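You operate a simulated robot arm through the tools that you are given. There is no shell and no other tool.

You are at the controls of a simulated robot arm. One attempt, no reset.

## Task
Switch the shaker off and put its jar on the high shelf.
Fine: off before the hood opens; close the hood again; leave the stroke dial. Set down upright: what you pick out. Where these are worked on the way, their far stop is far enough and under half their travel is too little: clear hood.
Where things are to end (x, y in the base frame): clear jar within 60 mm of [220, -850].

It is judged by the outcome, as a careful person would: the job done as asked, and still so three seconds after it is handed in. It fails if anything else is knocked over, pushed out of place, dropped, spilled or broken.

## Robot
A 6-joint arm with a two-finger gripper, fixed in place. Base frame: the origin is on the floor under the middle of its stand, x ahead of it, y to its left, z up. Lengths are in mm, angles in degrees, forces in N, time in s.
It reaches about 1417 mm from its shoulder. Its first joint turns from -166.0 to 166.0 degrees. Payload 3.43 kg.
The tool frame sits at the grasp point between the pads (the TCP): z along the fingers, y along the line on which they close. The tips reach 20 mm beyond it. The gripper opens to 190 mm; its body begins 248 mm behind the TCP.
Orientation is told as [roll, pitch, yaw] about the base's x, y, z axes, in that order, counted from this pose: with the fingers straight down and closing along the base's y, the tool's x points along the base's -x, its y along +y and its z along -z.

## Interface
- The arm moves only by the tool nudge_tool. Its argument "plan" is a list that holds one entry, the list of rows, each a list of 7 numbers: the finger opening in mm, from 0 to 190, then the shift along the base's x, y, z in mm, then the turn, a rotation vector about the base's x, y, z in degrees. In form: [[[hand, dx, dy, dz, ax, ay, az], ...]]. A call has 1 to 20 rows; each row is the pose to reach, as a shift and turn from the pose commanded when the call began. A row lasts 0.2 s, in which the tool goes at most 50 mm and 8.6 degrees; a call with a longer step from one row to the next is refused whole, and so is a gripper value outside its range. A pose out of reach is approached as far as the arm can. The call stops where the force on the tool passes 90 N (or 10 N more than at its start, if that is more) or the arm is blocked; 0.2 s more then pass. Each finger travels about 153 mm/s and halts on what it meets, pressing with about 29 N; the grip force reading is that of the motor and also rises with nothing between the fingers. The clock runs only during rows and for 0.2 s after the last one: add rows that repeat a pose to give the fingers time. It gives the time, the measured TCP pose, the force on the tool (base axes), the opening and the grip force at its end, in the units of the frame above (readings bear some noise), with the torque about the TCP (base axes, N m) and any sound that the robot's microphone picked up.
- Cameras (640 x 400 px; columns grow to the right, rows downward): "scene" is fixed at [221, 499.1, 1573.5]; the picture's right is [-0.99, -0.14, 0.00], its down [-0.05, 0.33, -0.94] and it looks along [0.13, -0.93, -0.33] (base axes); focal length 325 px, centre (320, 200). "wrist" rides on the gripper at [70, -8, -288] in the tool frame; the picture's right is [0.12, 0.99, 0.00], its down [-0.96, 0.12, -0.25] and it looks along [-0.25, 0.03, 0.97] (tool axes); focal length 261 px, centre (320, 200). There is no depth. A picture from a camera that has moved, and an enlarged one, comes with that camera's place and axes in the base frame and with its lens.
- grab_frame(camera): a new picture of that camera. The clock stands still meanwhile.
- move_column(by): moves the trunk up (or, below 0, down) by that many mm; the arm rides with it, the base frame stays. It gives what a move gives, with no picture.
- enlarge(camera, box): a new picture of the part [left, top, right, bottom] of that camera's present view, enlarged. The clock stands still meanwhile.
- sign_off(): hands the job in; it is judged then, once.

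Places have to be worked out from the pictures, the camera data and where the tool is seen. Open the gripper and draw the arm clear of the work before you hand the job in, unless the task says otherwise.

The tools are called as name(argument=value, ...) on one line, values as JSON. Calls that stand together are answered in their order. nudge_tool: Moves the arm, as the interface text tells. Its arguments: {"type":"object","properties":{"plan":{"type":"array","items":{"type":"array","items":{"type":"array","items":{"type":"number"}}}}},"required":["plan"]} The other tools are called the same way: move_column (by) moves the trunk up or down; grab_frame (camera) takes a picture; enlarge (camera, box) takes an enlarged picture of a part of a camera's view; sign_off () hands the job in.

At the start:

```text
clock: 0.0
tcp_pos: [590.9, -203.5, 1526.3]
ee_rot: [0.0, -0.1, 0.0]
ft_force: [-0.4, 0.0, 0.4]
wrist_torque: [0.03, -0.03, 0.02]
finger_gap: 189.7
finger_force: 0.0
trunk travel left (down, up): [-350.0, 90.0]
```

scene: 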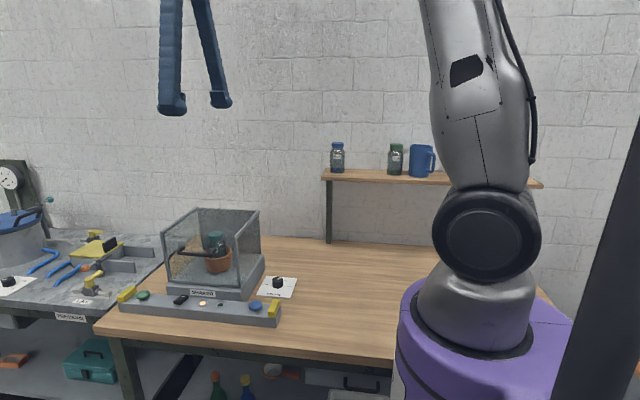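
wrist: 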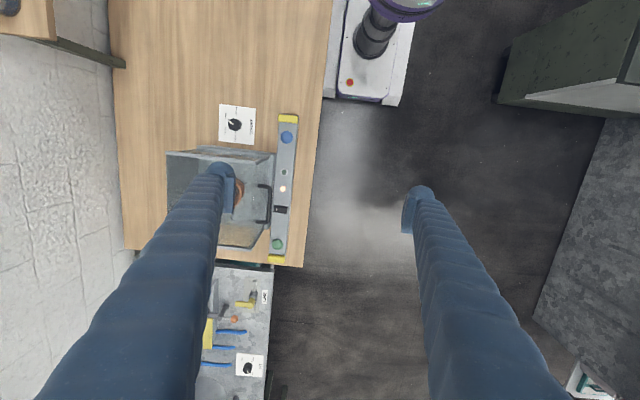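

I start by looking closer at the shaker, its controls and the shelf, since nothing has moved yet.

enlarge(camera="scene", box=[100, 190, 310, 340])

enlarge(camera="wrist", box=[150, 90, 320, 280])

enlarge(camera="scene", box=[300, 120, 560, 260])

```text
2.67 times, centred on (205, 265) of scene
camera zoom: at [221.0, 499.1, 1573.5], right [-0.99, -0.14, 0.0], down [-0.05, 0.33, -0.94], along [0.13, -0.93, -0.33], focal length 866 px, centre (627, 27)
```

zoom: 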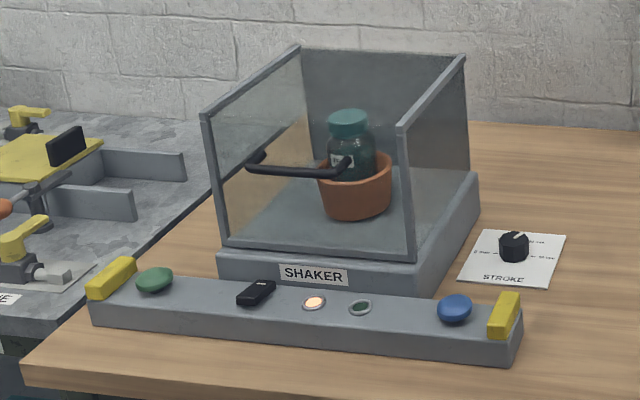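

```text
2.11 times, centred on (235, 185) of wrist
camera zoom: at [519.4, -212.7, 1813.0], right [-0.12, 0.99, 0.0], down [0.96, 0.12, 0.25], along [0.25, 0.03, -0.97], focal length 549 px, centre (499, 232)
```

zoom: 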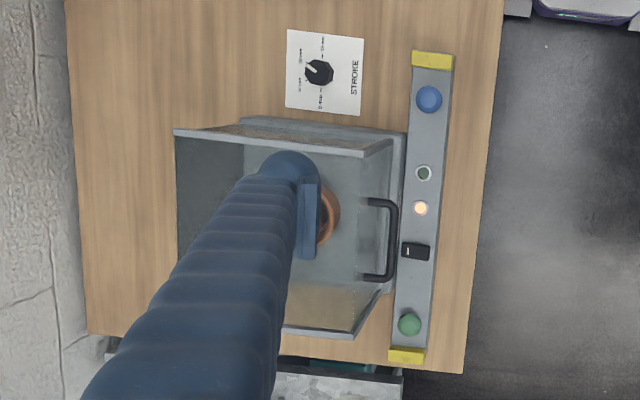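

```text
2.46 times, centred on (430, 190) of scene
camera zoom: at [221.0, 499.1, 1573.5], right [-0.99, -0.14, 0.0], down [-0.05, 0.33, -0.94], along [0.13, -0.93, -0.33], focal length 799 px, centre (49, 225)
```

zoom: 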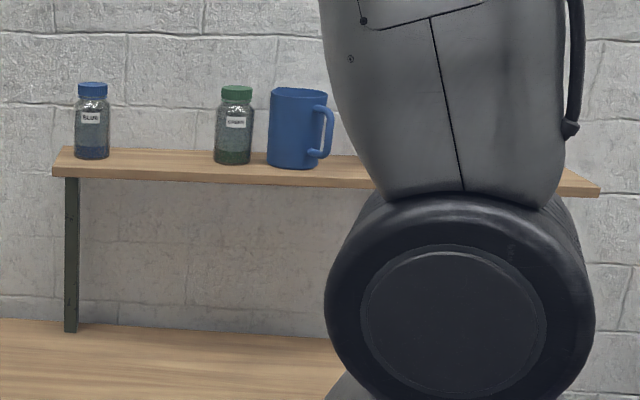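

The amber lamp on the bar is lit, and I place it near (728, -330, 895). The hood seems to span x 620-877, y -400 to -630 and z 920-1115. I'll tilt the hand and come closer for a better look from the front.

nudge_tool(plan=[[[190, 6, 6, -38, -5, 0, 0], [190, 12, 12, -75, -10, 0, 0], [190, 18, 18, -112, -15, 0, 0], [190, 25, 25, -150, -20, 0, 0], [190, 31, 31, -188, -25, 0, 0], [190, 37, 37, -225, -30, 0, 0], [190, 44, 44, -262, -35, 0, 0], [190, 50, 50, -300, -40, 0, 0], [190, 50, 50, -300, -40, 0, 0]]])

```text
clock: 2.0
tcp_pos: [639.1, -154.7, 1223.8]
ee_rot: [-40.1, -0.1, 0.0]
ft_force: [-0.3, 0.2, 1.0]
wrist_torque: [0.01, -0.05, 0.04]
finger_gap: 190.2
finger_force: 0.0
trunk travel left (down, up): [-350.0, 90.0]
```

The hand reached the viewing pose, so I take pictures from there.

grab_frame(camera="wrist")

grab_frame(camera="scene")

```text
taken
camera wrist: at [568.7, 24.3, 1450.9], right [-0.12, 0.76, -0.64], down [0.96, 0.25, 0.12], along [0.25, -0.6, -0.76], focal length 261 px, centre (320, 200)
```

wrist: 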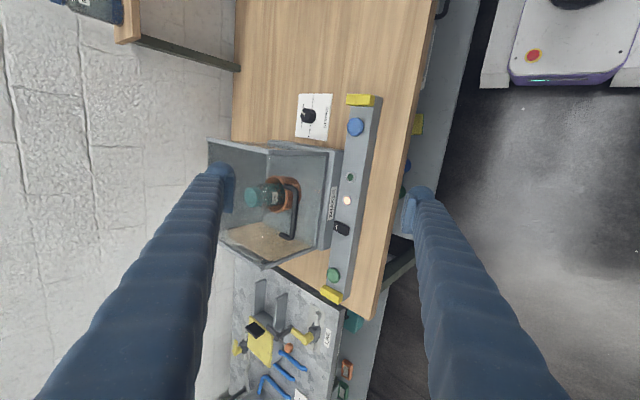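

```text
taken
```

scene: 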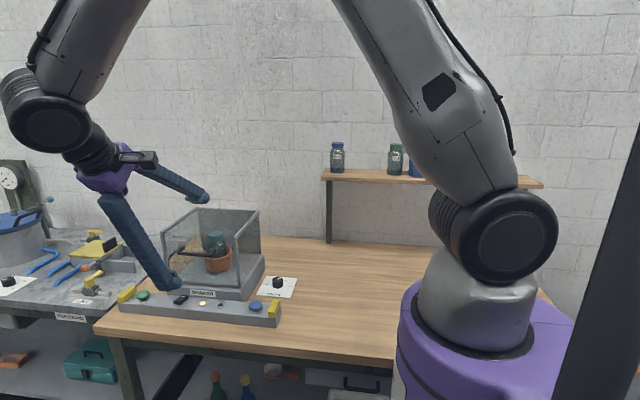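

enlarge(camera="wrist", box=[200, 85, 400, 310])

enlarge(camera="wrist", box=[310, 160, 380, 240])

enlarge(camera="wrist", box=[200, 130, 350, 275])

```text
1.78 times, centred on (300, 198) of wrist
camera zoom: at [568.7, 24.3, 1450.9], right [-0.12, 0.76, -0.64], down [0.96, 0.25, 0.12], along [0.25, -0.6, -0.76], focal length 463 px, centre (356, 204)
```

zoom: 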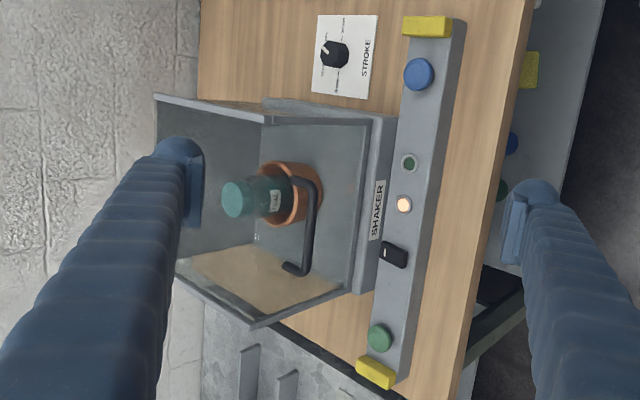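

```text
5.00 times, centred on (345, 200) of wrist
camera zoom: at [568.7, 24.3, 1450.9], right [-0.12, 0.76, -0.64], down [0.96, 0.25, 0.12], along [0.25, -0.6, -0.76], focal length 1303 px, centre (195, 200)
```

zoom: 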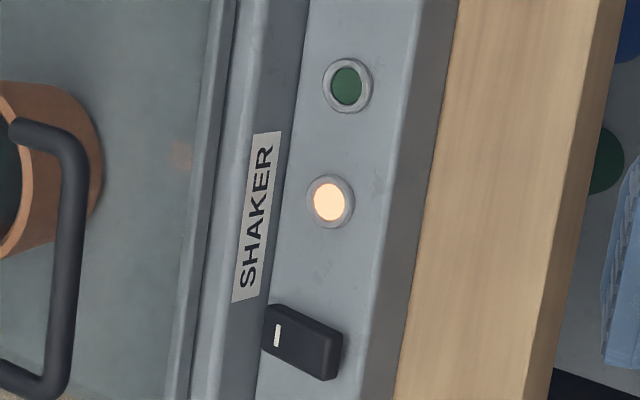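

```text
2.76 times, centred on (275, 202) of wrist
camera zoom: at [568.7, 24.3, 1450.9], right [-0.12, 0.76, -0.64], down [0.96, 0.25, 0.12], along [0.25, -0.6, -0.76], focal length 719 px, centre (444, 193)
```

zoom: 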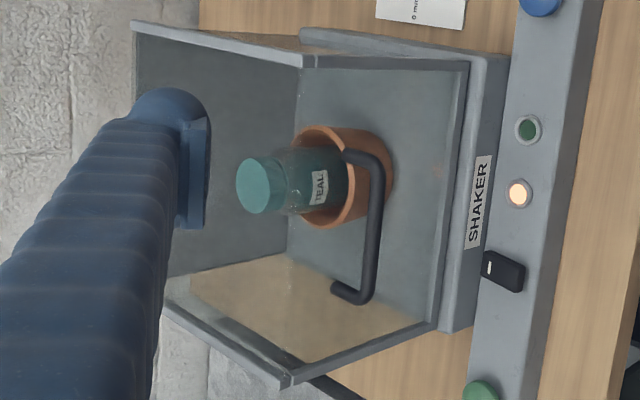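

The handle bar looks to be around (735, -350, 1067). I need to know how the hood is hinged and which way the rocker is set, so I enlarge these.

enlarge(camera="scene", box=[155, 195, 285, 300])

enlarge(camera="scene", box=[160, 280, 240, 325])

enlarge(camera="wrist", box=[325, 210, 365, 240])

```text
3.81 times, centred on (220, 248) of scene
camera zoom: at [221.0, 499.1, 1573.5], right [-0.99, -0.14, 0.0], down [-0.05, 0.33, -0.94], along [0.13, -0.93, -0.33], focal length 1237 px, centre (701, 19)
```

zoom: 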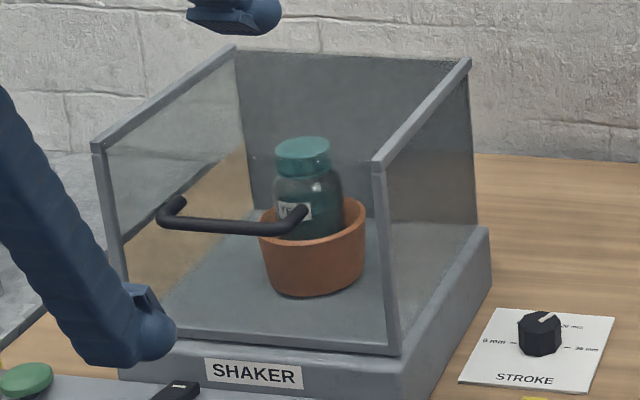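

```text
8.00 times, centred on (200, 302) of scene
camera zoom: at [221.0, 499.1, 1573.5], right [-0.99, -0.14, 0.0], down [-0.05, 0.33, -0.94], along [0.13, -0.93, -0.33], focal length 2598 px, centre (1280, -620)
```

zoom: 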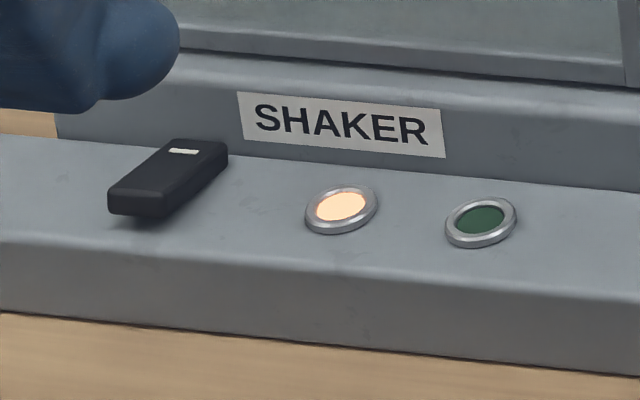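

```text
13.33 times, centred on (345, 225) of wrist
camera zoom: at [568.7, 24.3, 1450.9], right [-0.12, 0.76, -0.64], down [0.96, 0.25, 0.12], along [0.25, -0.6, -0.76], focal length 3475 px, centre (-13, -133)
```

zoom: 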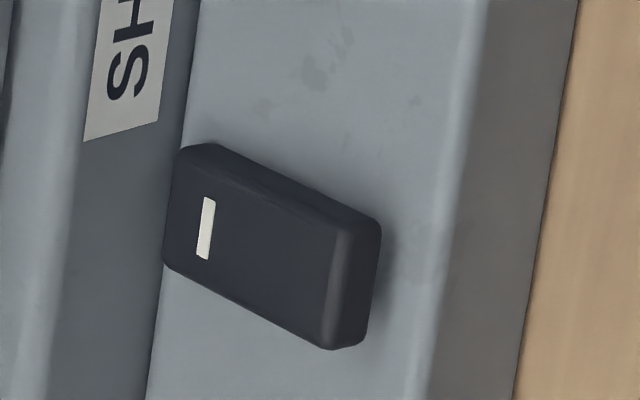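

The rocker's +y end stands proud and its marked -y end is down, so it reads ON. I put its raised end near (808, -310, 909). I close the fingers and move in front of the bar to check the fingertip geometry before pressing.

nudge_tool(plan=[[[160, 24, -11, -32, 0, 0, 0], [130, 48, -22, -64, 0, 0, 0], [90, 72, -33, -97, 0, 0, 0], [60, 96, -44, -129, 0, 0, 0], [30, 120, -55, -161, 0, 0, 0], [0, 144, -66, -193, 0, 0, 0], [0, 167, -76, -226, 0, 0, 0], [0, 167, -76, -226, 0, 0, 0], [0, 167, -76, -226, 0, 0, 0]]])

grab_frame(camera="wrist")

enlarge(camera="scene", box=[60, 180, 290, 340])

```text
clock: 4.0
tcp_pos: [810.2, -230.7, 1001.0]
ee_rot: [-39.9, 0.2, 0.0]
ft_force: [-0.4, -0.3, -0.1]
wrist_torque: [-0.03, -0.02, 0.03]
finger_gap: 0.0
finger_force: 29.3
trunk travel left (down, up): [-350.0, 90.0]
```

```text
taken
camera wrist: at [740.1, -52.5, 1226.2], right [-0.12, 0.76, -0.64], down [0.96, 0.25, 0.11], along [0.24, -0.6, -0.76], focal length 261 px, centre (320, 200)
```

wrist: 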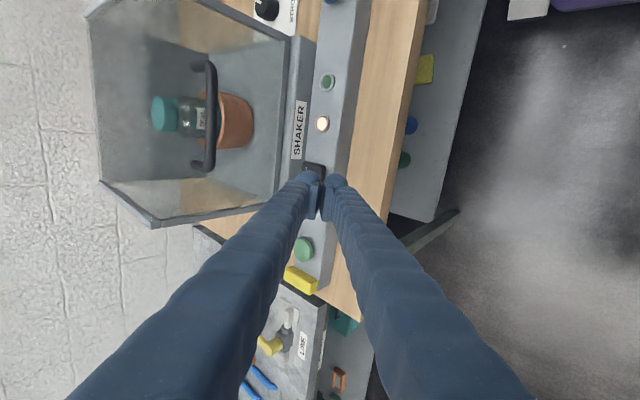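

```text
2.50 times, centred on (175, 260) of scene
camera zoom: at [221.0, 499.1, 1573.5], right [-0.99, -0.14, 0.0], down [-0.05, 0.33, -0.94], along [0.13, -0.93, -0.33], focal length 812 px, centre (682, 50)
```

zoom: 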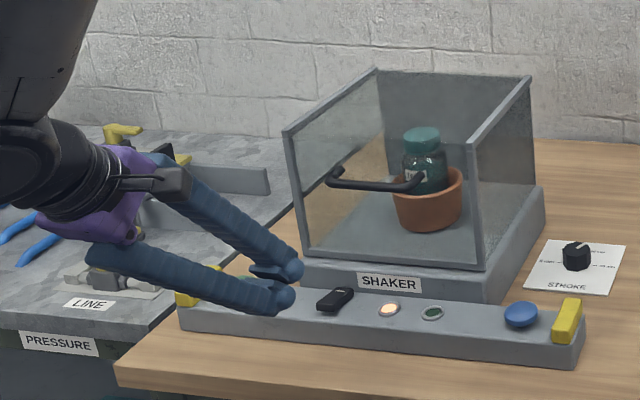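

The tips now sit in front of the rocker, and closed they form two balls about 35-40 mm apart. I lower a little and slide in over the rocker's raised end, staying above it.

nudge_tool(plan=[[[0, 0, -20, -30, 0, 0, 0], [0, 0, -45, -38, 0, 0, 0], [0, 0, -70, -38, 0, 0, 0], [0, 0, -88, -38, 0, 0, 0], [0, 0, -88, -38, 0, 0, 0]]])

enlarge(camera="wrist", box=[250, 130, 390, 250])

enlarge(camera="scene", box=[140, 240, 240, 320])

```text
clock: 5.2
tcp_pos: [807.0, -319.3, 959.6]
ee_rot: [-40.0, 0.1, 0.0]
ft_force: [0.2, -0.1, 0.0]
wrist_torque: [-0.01, 0.0, -0.01]
finger_gap: 0.1
finger_force: 29.0
trunk travel left (down, up): [-350.0, 90.0]
```

```text
3.33 times, centred on (320, 190) of wrist
camera zoom: at [736.4, -140.0, 1186.1], right [-0.12, 0.76, -0.64], down [0.96, 0.25, 0.11], along [0.24, -0.6, -0.76], focal length 869 px, centre (320, 233)
```

zoom: 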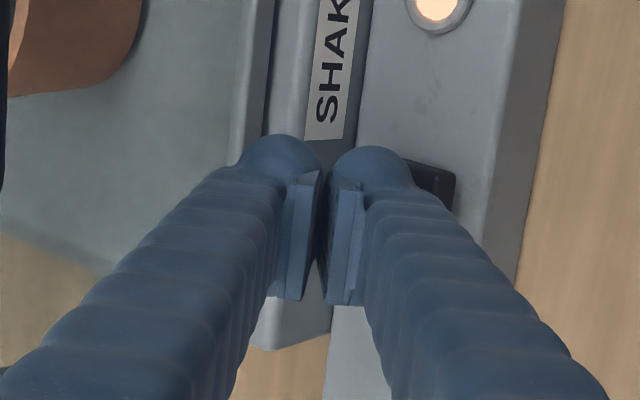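

```text
5.00 times, centred on (190, 280) of scene
camera zoom: at [221.0, 499.1, 1573.5], right [-0.99, -0.14, 0.0], down [-0.05, 0.33, -0.94], along [0.13, -0.93, -0.33], focal length 1624 px, centre (970, -200)
```

zoom: 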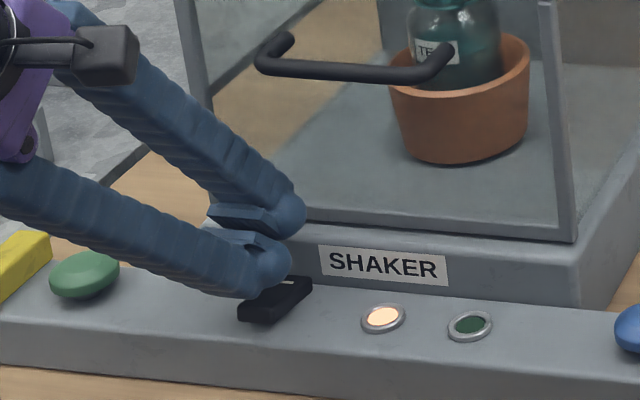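

The rocker spans about x 789-812 and y -301 to -352, and the lower fingertip ball is near x 790, y -305. I shift +11 in x and -8 in y, then go down slowly and watch the force.

nudge_tool(plan=[[[0, 11, -8, 0, 0, 0, 0], [0, 11, -8, -6, 0, 0, 0], [0, 11, -8, -12, 0, 0, 0], [0, 11, -8, -17, 0, 0, 0], [0, 11, -8, -20, 0, 0, 0], [0, 11, -8, -22, 0, 0, 0]]])

enlarge(camera="scene", box=[140, 240, 240, 320])

enlarge(camera="wrist", box=[250, 130, 390, 250])

```text
clock: 6.6
tcp_pos: [817.6, -326.7, 941.0]
ee_rot: [-40.0, 0.0, 0.0]
ft_force: [-1.0, 1.1, 3.1]
wrist_torque: [0.05, 0.04, -0.02]
finger_gap: 0.0
finger_force: 28.8
trunk travel left (down, up): [-350.0, 90.0]
heard: click
```

```text
5.00 times, centred on (190, 280) of scene
camera zoom: at [221.0, 499.1, 1573.5], right [-0.99, -0.14, 0.0], down [-0.05, 0.33, -0.94], along [0.13, -0.93, -0.33], focal length 1624 px, centre (970, -200)
```

zoom: 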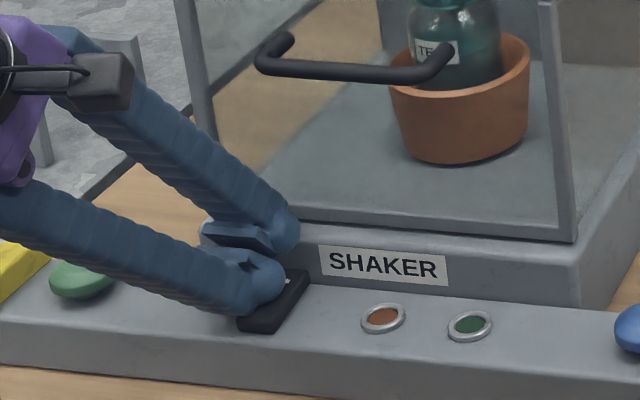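

```text
3.33 times, centred on (320, 190) of wrist
camera zoom: at [747.7, -147.5, 1166.4], right [-0.12, 0.76, -0.64], down [0.96, 0.25, 0.11], along [0.25, -0.6, -0.76], focal length 869 px, centre (320, 233)
```

zoom: 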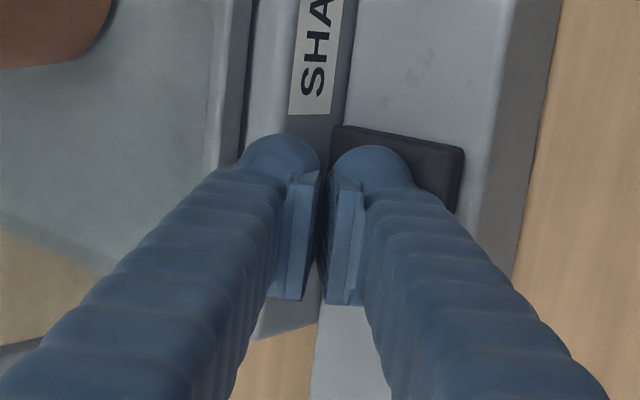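

There was a click, the amber lamp went dark and the rocker has flipped, so the switch is off. I back off up and away (+y) and look again.

nudge_tool(plan=[[[0, 0, 5, 12, 0, 0, 0], [0, 0, 30, 25, 0, 0, 0], [0, 0, 70, 40, 0, 0, 0], [0, -20, 110, 65, 0, 0, 0], [0, -45, 140, 95, 0, 0, 0], [0, -70, 165, 130, 0, 0, 0], [0, -90, 180, 170, 0, 0, 0], [0, -90, 180, 170, 0, 0, 0]]])

grab_frame(camera="wrist")

enlarge(camera="scene", box=[100, 190, 310, 340])

```text
refused: row 4 steps farther than a row can; nothing moved
```

```text
taken
camera wrist: at [747.7, -147.5, 1166.4], right [-0.12, 0.76, -0.64], down [0.96, 0.25, 0.11], along [0.25, -0.6, -0.76], focal length 261 px, centre (320, 200)
```

wrist: 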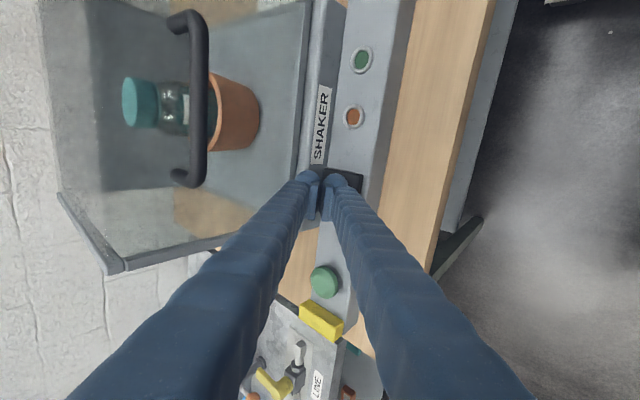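

```text
2.67 times, centred on (205, 265) of scene
camera zoom: at [221.0, 499.1, 1573.5], right [-0.99, -0.14, 0.0], down [-0.05, 0.33, -0.94], along [0.13, -0.93, -0.33], focal length 866 px, centre (627, 27)
```

zoom: 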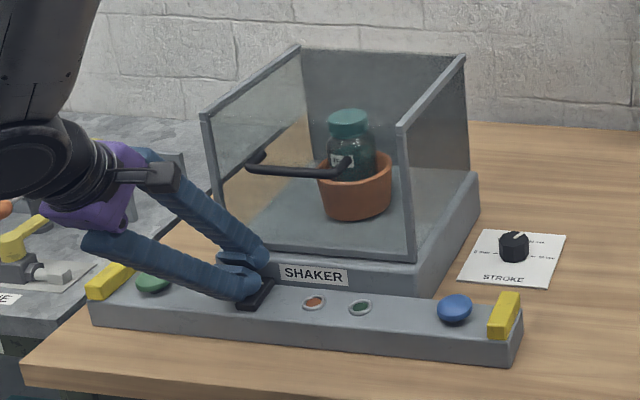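

That plan was refused because one step was too long, so I retreat in smaller steps.

nudge_tool(plan=[[[0, 0, 5, 12, 0, 0, 0], [0, 0, 30, 25, 0, 0, 0], [0, 0, 65, 40, 0, 0, 0], [0, -15, 95, 65, 0, 0, 0], [0, -35, 120, 95, 0, 0, 0], [0, -55, 140, 130, 0, 0, 0], [0, -75, 160, 165, 0, 0, 0], [0, -90, 170, 200, 0, 0, 0], [0, -90, 170, 200, 0, 0, 0]]])

grab_frame(camera="wrist")

enlarge(camera="scene", box=[100, 190, 310, 340])

```text
clock: 8.6
tcp_pos: [729.9, -157.2, 1140.3]
ee_rot: [-39.9, 0.1, 0.0]
ft_force: [-0.3, -0.3, -0.8]
wrist_torque: [-0.02, 0.02, -0.03]
finger_gap: 0.0
finger_force: 28.6
trunk travel left (down, up): [-350.0, 90.0]
```

```text
taken
camera wrist: at [660.1, 21.4, 1366.5], right [-0.12, 0.76, -0.64], down [0.96, 0.25, 0.11], along [0.24, -0.6, -0.76], focal length 261 px, centre (320, 200)
```

wrist: 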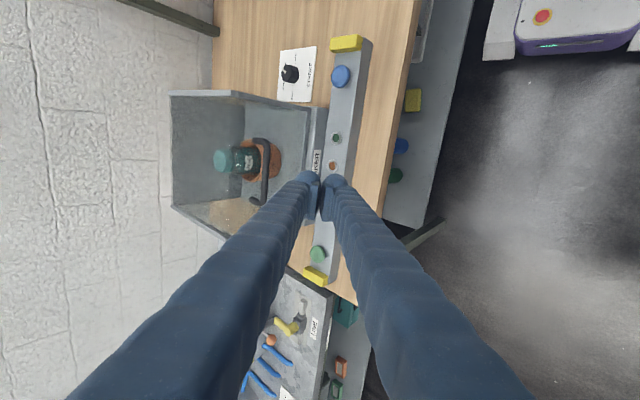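

```text
2.67 times, centred on (205, 265) of scene
camera zoom: at [221.0, 499.1, 1573.5], right [-0.99, -0.14, 0.0], down [-0.05, 0.33, -0.94], along [0.13, -0.93, -0.33], focal length 866 px, centre (627, 27)
```

zoom: 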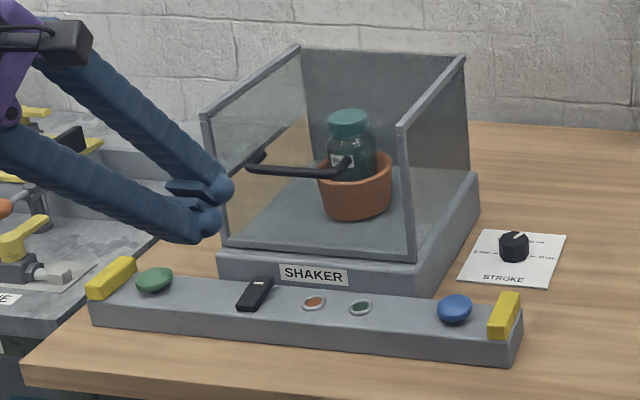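

Off is confirmed: amber is dark and the rocker has flipped over. Next I study the hood's edges closely for its hinge and whether it has a top panel.

enlarge(camera="wrist", box=[160, 80, 330, 240])

enlarge(camera="scene", box=[180, 200, 275, 265])

```text
2.50 times, centred on (245, 160) of wrist
camera zoom: at [660.1, 21.4, 1366.5], right [-0.12, 0.76, -0.64], down [0.96, 0.25, 0.11], along [0.24, -0.6, -0.76], focal length 652 px, centre (508, 300)
```

zoom: 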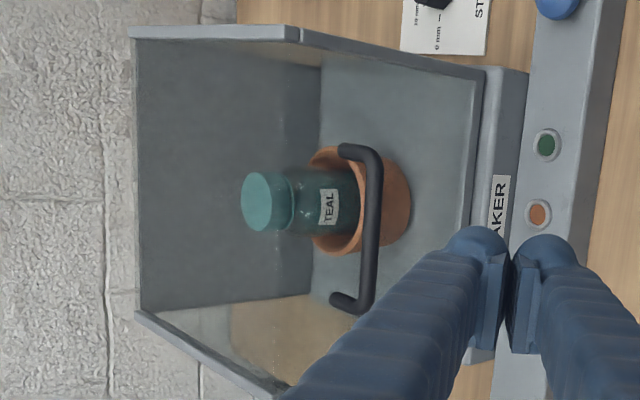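

```text
6.15 times, centred on (228, 232) of scene
camera zoom: at [221.0, 499.1, 1573.5], right [-0.99, -0.14, 0.0], down [-0.05, 0.33, -0.94], along [0.13, -0.93, -0.33], focal length 1998 px, centre (889, 0)
```

zoom: 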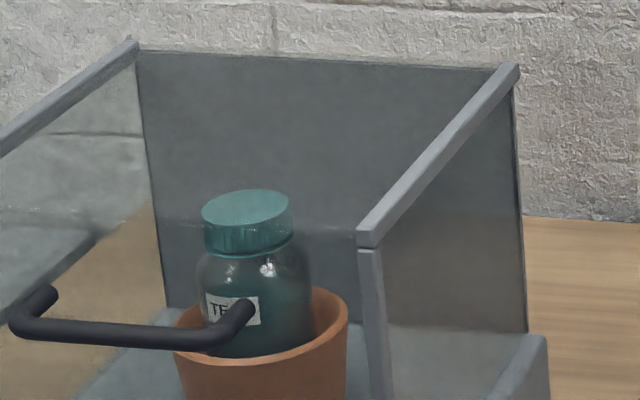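

The jar is labelled TEAL and stands in the terracotta pot. There's a small gap between the top rails and the front posts, but the hinge isn't clear yet. I turn the hand to look horizontally at the front.

nudge_tool(plan=[[[0, -6, 16, 0, -7.5, 0, 0], [0, -13, 32, 0, -15, 0, 0], [0, -20, 48, 0, -22.5, 0, 0], [0, -26, 64, 0, -30, 0, 0], [0, -32, 80, 0, -37.5, 0, 0], [0, -39, 97, 0, -45, 0, 0], [0, -39, 97, 0, -45, 0, 0]]])

grab_frame(camera="wrist")

grab_frame(camera="scene")

```text
clock: 10.2
tcp_pos: [686.7, -58.4, 1139.6]
ee_rot: [-85.2, 0.1, -0.1]
ft_force: [-0.3, 0.0, 0.3]
wrist_torque: [0.01, -0.01, -0.03]
finger_gap: 0.0
finger_force: 29.0
trunk travel left (down, up): [-350.0, 90.0]
```

```text
taken
camera wrist: at [616.7, 226.8, 1172.4], right [-0.12, 0.08, -0.99], down [0.96, 0.26, -0.09], along [0.25, -0.96, -0.11], focal length 261 px, centre (320, 200)
```

wrist: 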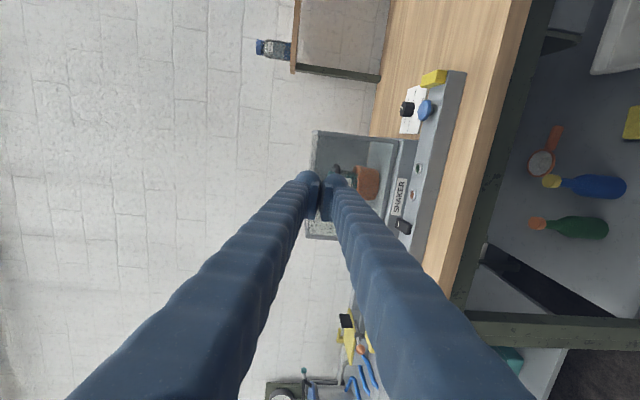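

```text
taken
```

scene: 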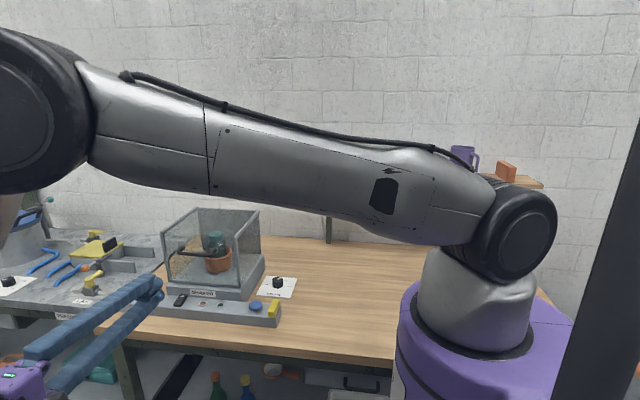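

The fingers cover the hood, so I shift sideways in +x to clear the line of sight and enlarge.

nudge_tool(plan=[[[0, 45, 0, 0, 0, 0, 0], [0, 90, 0, 0, 0, 0, 0], [0, 135, 0, 0, 0, 0, 0], [0, 170, 0, 0, 0, 0, 0], [0, 170, 0, 0, 0, 0, 0]]])

grab_frame(camera="wrist")

enlarge(camera="wrist", box=[270, 20, 430, 200])

```text
clock: 11.4
tcp_pos: [860.9, -61.5, 1140.7]
ee_rot: [-84.9, 0.2, 0.0]
ft_force: [-0.6, -0.5, -0.2]
wrist_torque: [0.0, 0.03, 0.0]
finger_gap: 0.2
finger_force: 29.3
trunk travel left (down, up): [-350.0, 90.0]
```

```text
taken
camera wrist: at [790.7, 225.0, 1174.3], right [-0.12, 0.09, -0.99], down [0.96, 0.26, -0.09], along [0.25, -0.96, -0.11], focal length 261 px, centre (320, 200)
```

wrist: 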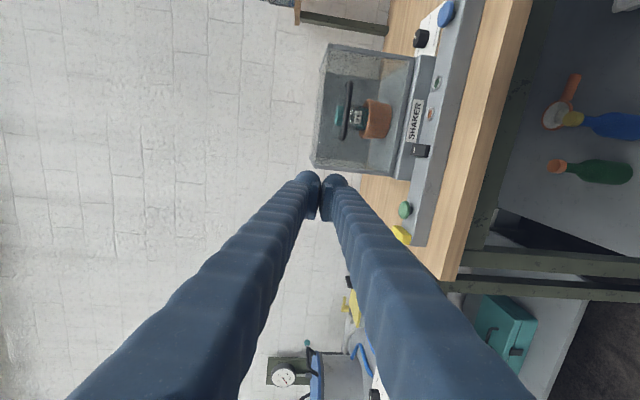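

```text
2.22 times, centred on (350, 110) of wrist
camera zoom: at [790.7, 225.0, 1174.3], right [-0.12, 0.09, -0.99], down [0.96, 0.26, -0.09], along [0.25, -0.96, -0.11], focal length 579 px, centre (253, 400)
```

zoom: 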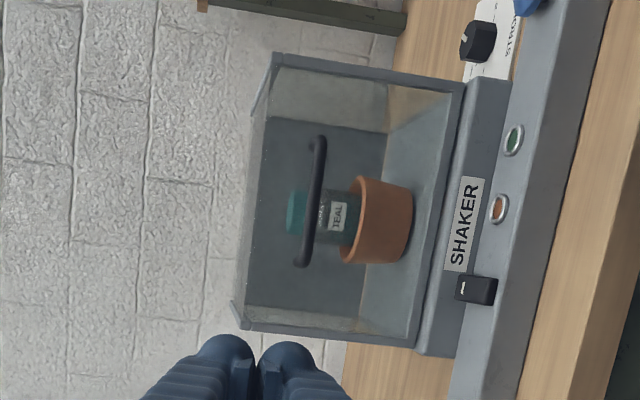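

enlarge(camera="wrist", box=[305, 35, 390, 180])

enlarge(camera="wrist", box=[305, 35, 360, 75])

enlarge(camera="wrist", box=[300, 140, 350, 180])

enlarge(camera="wrist", box=[380, 40, 430, 80])

```text
2.76 times, centred on (348, 108) of wrist
camera zoom: at [790.7, 225.0, 1174.3], right [-0.12, 0.09, -0.99], down [0.96, 0.26, -0.09], along [0.25, -0.96, -0.11], focal length 719 px, centre (244, 455)
```

zoom: 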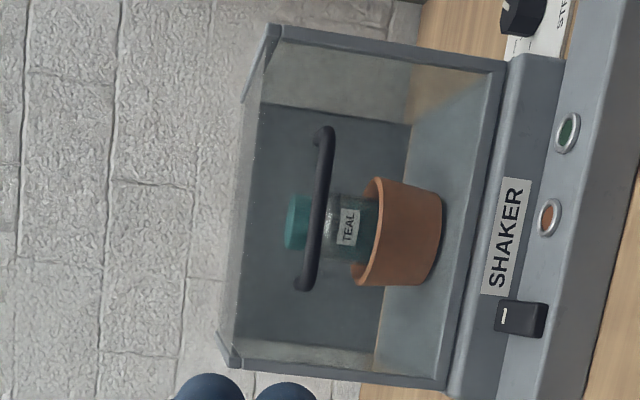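

```text
10.00 times, centred on (332, 55) of wrist
camera zoom: at [790.7, 225.0, 1174.3], right [-0.12, 0.09, -0.99], down [0.96, 0.26, -0.09], along [0.25, -0.96, -0.11], focal length 2606 px, centre (195, 1650)
```

zoom: 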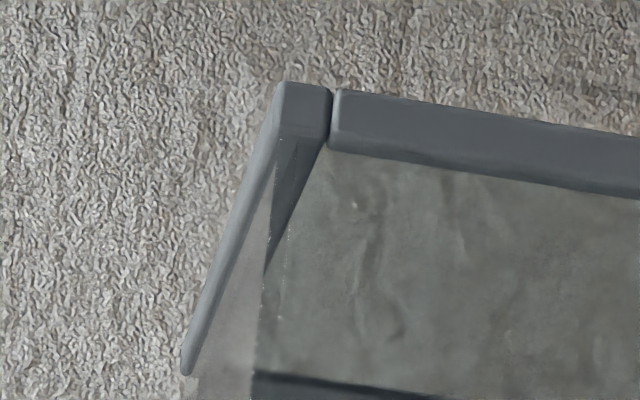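

```text
10.00 times, centred on (325, 160) of wrist
camera zoom: at [790.7, 225.0, 1174.3], right [-0.12, 0.09, -0.99], down [0.96, 0.26, -0.09], along [0.25, -0.96, -0.11], focal length 2606 px, centre (270, 600)
```

zoom: 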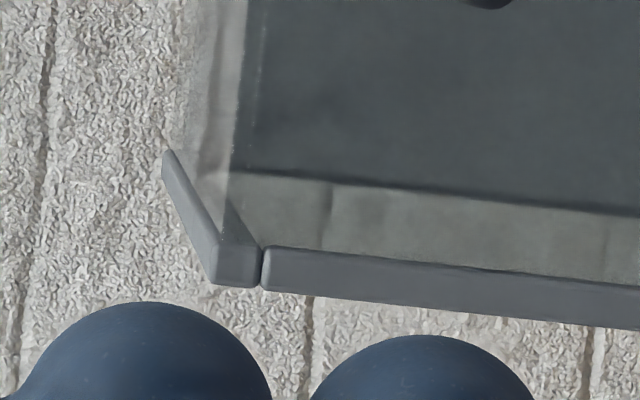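

```text
10.00 times, centred on (405, 60) of wrist
camera zoom: at [790.7, 225.0, 1174.3], right [-0.12, 0.09, -0.99], down [0.96, 0.26, -0.09], along [0.25, -0.96, -0.11], focal length 2606 px, centre (-530, 1600)
```

zoom: 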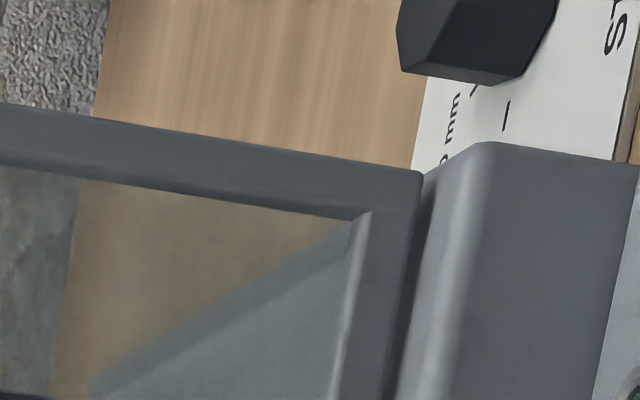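

The front panel sits at y≈-377 with its top at z≈1118, and the side rails and clear roof look to belong to the hood, so I expect a rear hinge. The handle bar is at about (738, -337, 1077), running along x. I line up in front of it with the fingers 60 mm open.

nudge_tool(plan=[[[60, -20, -10, -10, 0, 0, 0], [60, -41, -30, -21, 0, 0, 0], [60, -62, -60, -32, 0, 0, 0], [60, -83, -95, -43, 0, 0, 0], [60, -104, -130, -54, 0, 0, 0], [60, -122, -165, -63, 0, 0, 0], [60, -122, -170, -63, 0, 0, 0]]])

grab_frame(camera="wrist")

grab_frame(camera="scene")

```text
clock: 13.0
tcp_pos: [738.8, -227.7, 1074.6]
ee_rot: [-85.0, 0.0, 0.0]
ft_force: [-0.6, 0.1, 0.1]
wrist_torque: [0.01, -0.01, -0.01]
finger_gap: 60.0
finger_force: 0.1
trunk travel left (down, up): [-350.0, 90.0]
```

```text
taken
camera wrist: at [667.9, 57.3, 1108.9], right [-0.12, 0.09, -0.99], down [0.96, 0.26, -0.09], along [0.25, -0.96, -0.11], focal length 261 px, centre (320, 200)
```

wrist: 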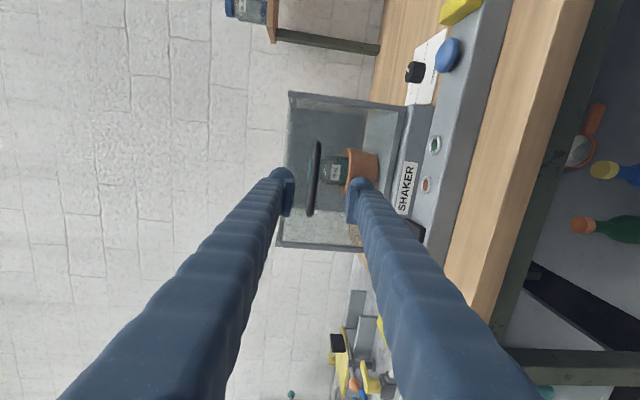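

```text
taken
```

scene: 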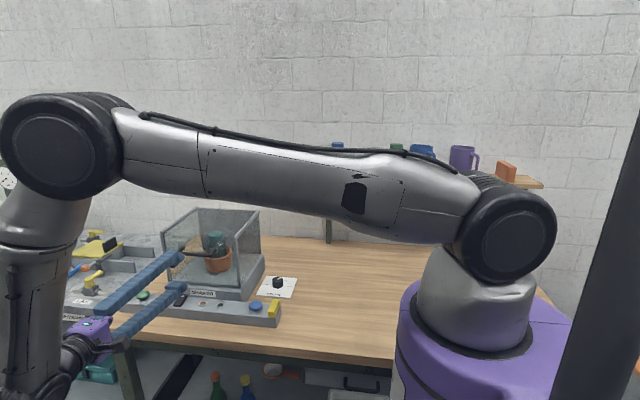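

The bar is centred between the pads. I advance onto it and close to a loose 24 mm cage.

nudge_tool(plan=[[[60, 0, -35, 0, 0, 0, 0], [60, 0, -70, 0, 0, 0, 0], [60, 0, -95, 0, 0, 0, 0], [60, 0, -109, 0, 0, 0, 0], [40, 0, -109, 0, 0, 0, 0], [24, 0, -109, 0, 0, 0, 0], [24, 0, -109, 0, 0, 0, 0]]])

enlarge(camera="wrist", box=[240, 100, 420, 260])

enlarge(camera="scene", box=[100, 190, 290, 320])

```text
clock: 14.6
tcp_pos: [737.2, -335.9, 1074.2]
ee_rot: [-85.1, 0.1, 0.0]
ft_force: [0.6, 0.2, -0.2]
wrist_torque: [-0.01, -0.01, 0.01]
finger_gap: 23.6
finger_force: 0.1
trunk travel left (down, up): [-350.0, 90.0]
```

```text
2.50 times, centred on (330, 180) of wrist
camera zoom: at [666.5, -50.0, 1106.6], right [-0.12, 0.09, -0.99], down [0.96, 0.26, -0.09], along [0.25, -0.96, -0.11], focal length 652 px, centre (295, 250)
```

zoom: 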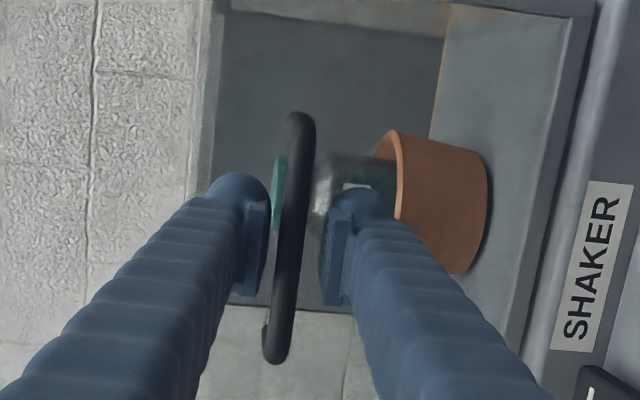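

```text
3.08 times, centred on (195, 255) of scene
camera zoom: at [221.0, 499.1, 1573.5], right [-0.99, -0.14, 0.0], down [-0.05, 0.33, -0.94], along [0.13, -0.93, -0.33], focal length 999 px, centre (705, 31)
```

zoom: 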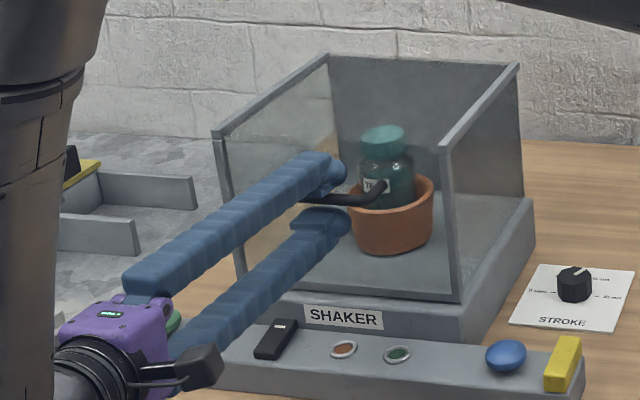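

The bar sits inside the cage with a few millimetres of slack. I lift gently by 30 mm to see how the hood moves.

nudge_tool(plan=[[[20, 0, 0, 3, 0, 0, 0], [20, 0, 0, 8, 0, 0, 0], [20, 0, 0, 14, 1, 0, 0], [20, 0, 0, 20, 2, 0, 0], [20, 0, 0, 26, 3, 0, 0], [20, 0, 0, 32, 4, 0, 0]]])

enlarge(camera="wrist", box=[240, 100, 420, 260])

enlarge(camera="scene", box=[100, 190, 290, 320])

```text
clock: 16.0
tcp_pos: [737.7, -338.8, 1108.5]
ee_rot: [-80.9, 0.0, 0.0]
ft_force: [-0.8, 0.4, -1.9]
wrist_torque: [0.02, -0.03, 0.01]
finger_gap: 20.9
finger_force: 1.2
trunk travel left (down, up): [-350.0, 90.0]
```

```text
2.50 times, centred on (330, 180) of wrist
camera zoom: at [666.4, -55.0, 1161.2], right [-0.12, 0.16, -0.98], down [0.96, 0.26, -0.08], along [0.25, -0.95, -0.18], focal length 652 px, centre (295, 250)
```

zoom: 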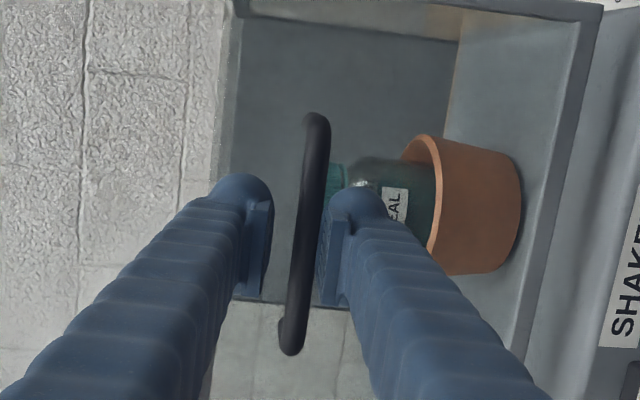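

```text
3.08 times, centred on (195, 255) of scene
camera zoom: at [221.0, 499.1, 1573.5], right [-0.99, -0.14, 0.0], down [-0.05, 0.33, -0.94], along [0.13, -0.93, -0.33], focal length 999 px, centre (705, 31)
```

zoom: 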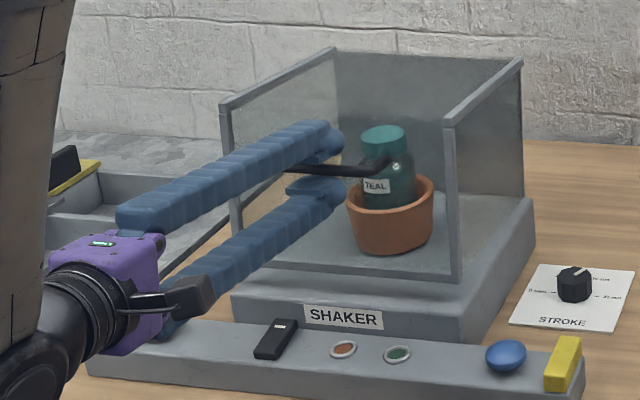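

The hood rises easily. From how the bar and the rear top edge shifted, the hinge is low at the back, near y -627, z 936, with a radius of about 322 to the bar. I re-centre on the bar and follow that arc to about 30° of opening.

nudge_tool(plan=[[[20, 0, -13, -2, 0, 0, 0], [20, 0, -29, 21, 5, 0, 0], [20, 0, -47, 43, 10, 0, 0], [20, 0, -66.6, 63, 15, 0, 0], [20, 0, -88, 81, 20, 0, 0], [20, 0, -110.8, 98, 25, 0, 0], [20, 0, -110.8, 98, 25, 0, 0]]])

enlarge(camera="wrist", box=[240, 100, 420, 260])

enlarge(camera="scene", box=[100, 150, 310, 310])

```text
clock: 17.6
tcp_pos: [737.4, -447.5, 1204.4]
ee_rot: [-56.0, 0.2, 0.0]
ft_force: [0.4, -0.7, -0.3]
wrist_torque: [0.04, 0.05, -0.02]
finger_gap: 20.0
finger_force: 0.0
trunk travel left (down, up): [-350.0, 90.0]
```

```text
2.50 times, centred on (330, 180) of wrist
camera zoom: at [665.9, -214.0, 1373.3], right [-0.12, 0.56, -0.82], down [0.96, 0.27, 0.04], along [0.25, -0.79, -0.57], focal length 652 px, centre (295, 250)
```

zoom: 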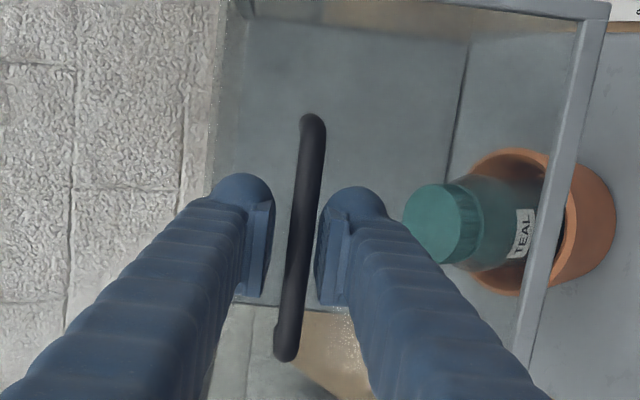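

```text
2.50 times, centred on (205, 230) of scene
camera zoom: at [221.0, 499.1, 1573.5], right [-0.99, -0.14, 0.0], down [-0.05, 0.33, -0.94], along [0.13, -0.93, -0.33], focal length 812 px, centre (608, 125)
```

zoom: 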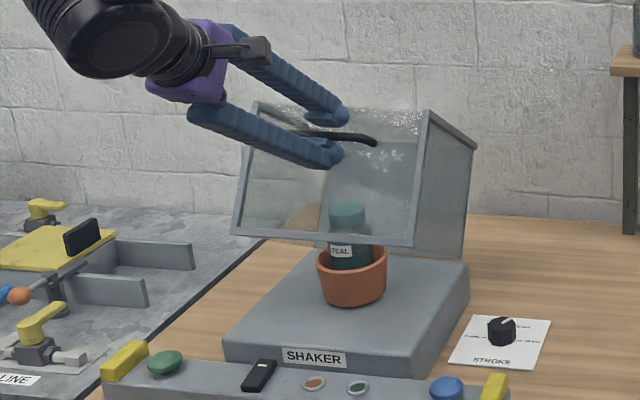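

The arc tracks well: the force is near zero and the bar stays centred at about 30° open. I continue along the same arc to about 60°.

nudge_tool(plan=[[[20, 0, -24.3, 14.5, 5, 0, 0], [20, 0, -49.7, 26.8, 10, 0, 0], [20, 0, -76.1, 36.9, 15, 0, 0], [20, 0, -103.2, 44.6, 20, 0, 0], [20, 0, -130.9, 49.9, 25, 0, 0], [20, 0, -159, 52.8, 30, 0, 0], [20, 0, -159, 52.8, 30, 0, 0]]])

enlarge(camera="wrist", box=[240, 100, 420, 260])

grab_frame(camera="scene")

```text
clock: 19.2
tcp_pos: [738.0, -604.2, 1260.5]
ee_rot: [-26.1, -0.1, -0.1]
ft_force: [0.4, 0.2, 0.3]
wrist_torque: [0.04, -0.02, 0.0]
finger_gap: 19.9
finger_force: 0.1
trunk travel left (down, up): [-350.0, 90.0]
```

```text
2.50 times, centred on (330, 180) of wrist
camera zoom: at [667.7, -486.2, 1524.2], right [-0.12, 0.89, -0.43], down [0.96, 0.21, 0.17], along [0.25, -0.4, -0.88], focal length 652 px, centre (295, 250)
```

zoom: 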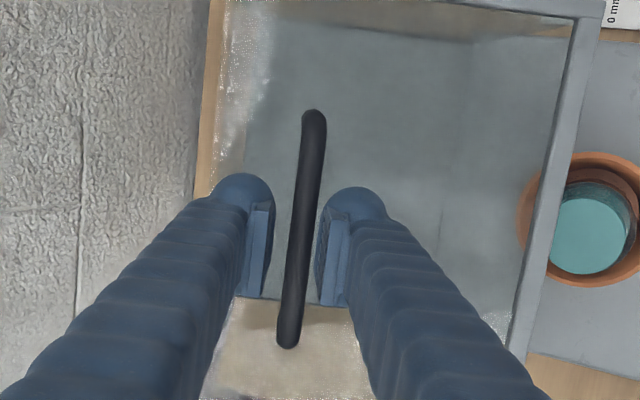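

```text
taken
```

scene: 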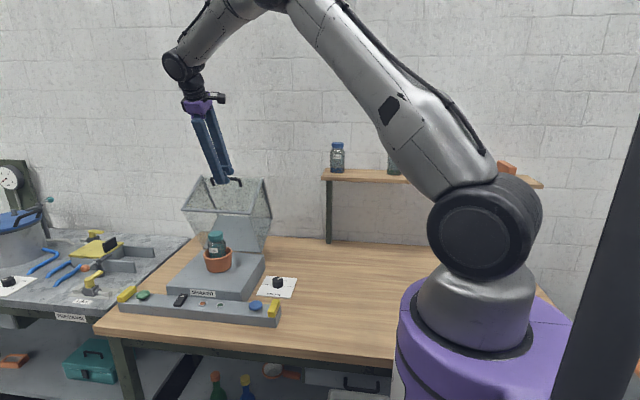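

About 60° open now and the force is still near zero, with the bar roughly 9 mm toward the fingertips. I correct for that and go on in shorter moves, watching for the stop.

nudge_tool(plan=[[[20, 0, -15, -4, 2.5, 0, 0], [20, 0, -30, -6, 5, 0, 0], [20, 0, -44, -7.5, 7.5, 0, 0], [20, 0, -58.5, -9, 10, 0, 0], [20, 0, -58.5, -9, 10, 0, 0]]])

enlarge(camera="wrist", box=[240, 100, 420, 260])

enlarge(camera="scene", box=[120, 130, 320, 310])

```text
clock: 20.4
tcp_pos: [737.7, -664.5, 1251.4]
ee_rot: [-15.9, 0.0, 0.0]
ft_force: [-0.7, 0.5, 1.1]
wrist_torque: [-0.02, -0.02, -0.03]
finger_gap: 19.7
finger_force: 0.0
trunk travel left (down, up): [-350.0, 90.0]
```

```text
2.50 times, centred on (330, 180) of wrist
camera zoom: at [668.0, -594.3, 1530.4], right [-0.12, 0.95, -0.27], down [0.96, 0.18, 0.21], along [0.25, -0.24, -0.94], focal length 652 px, centre (295, 250)
```

zoom: 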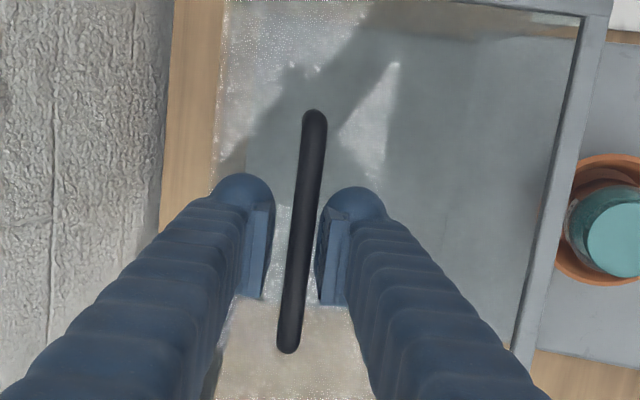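

```text
2.22 times, centred on (220, 220) of scene
camera zoom: at [221.0, 499.1, 1573.5], right [-0.99, -0.14, 0.0], down [-0.05, 0.33, -0.94], along [0.13, -0.93, -0.33], focal length 722 px, centre (542, 156)
```

zoom: 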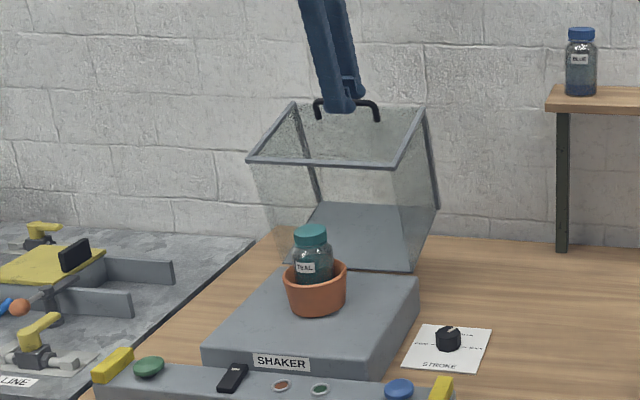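

About 70° open with no resistance. I go on gently toward 80°.

nudge_tool(plan=[[[20, 0, -13.6, -2, 2.5, 0, 0], [20, 0, -27.2, -5, 5, 0, 0], [20, 0, -41, -8.5, 7.5, 0, 0], [20, 0, -54.3, -12, 10, 0, 0], [20, 0, -54.3, -12, 10, 0, 0]]])

enlarge(camera="wrist", box=[240, 100, 420, 260])

enlarge(camera="scene", box=[120, 130, 320, 310])

```text
clock: 21.6
tcp_pos: [729.4, -711.3, 1232.7]
ee_rot: [-5.8, 0.1, 0.0]
ft_force: [-0.1, -0.2, -0.7]
wrist_torque: [0.14, 0.17, -0.04]
finger_gap: 20.0
finger_force: 0.1
out of reach, approached as far as the arm can: row 4, 5
trunk travel left (down, up): [-350.0, 90.0]
```

```text
2.50 times, centred on (330, 180) of wrist
camera zoom: at [660.8, -690.8, 1520.3], right [-0.12, 0.99, -0.1], down [0.96, 0.14, 0.23], along [0.24, -0.07, -0.97], focal length 652 px, centre (295, 250)
```

zoom: 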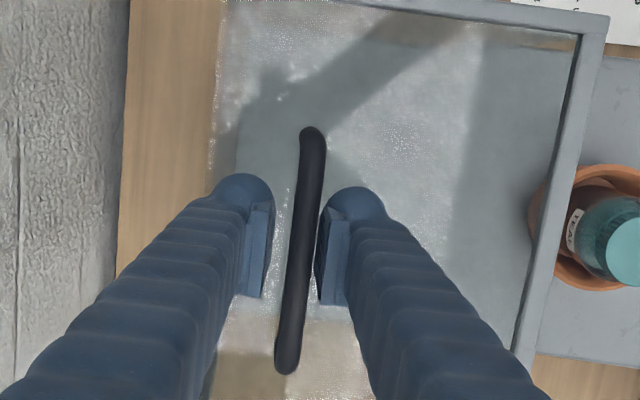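

```text
2.22 times, centred on (220, 220) of scene
camera zoom: at [221.0, 499.1, 1573.5], right [-0.99, -0.14, 0.0], down [-0.05, 0.33, -0.94], along [0.13, -0.93, -0.33], focal length 722 px, centre (542, 156)
```

zoom: 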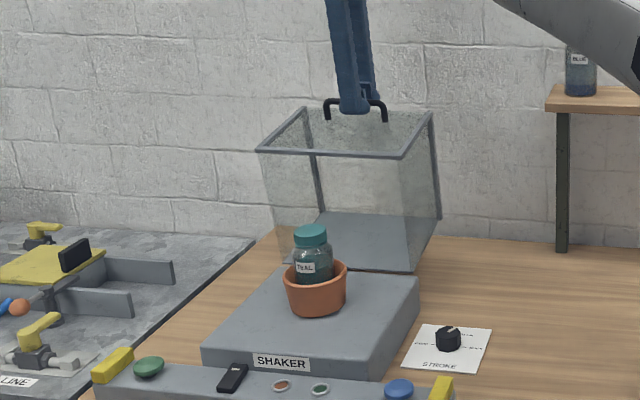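

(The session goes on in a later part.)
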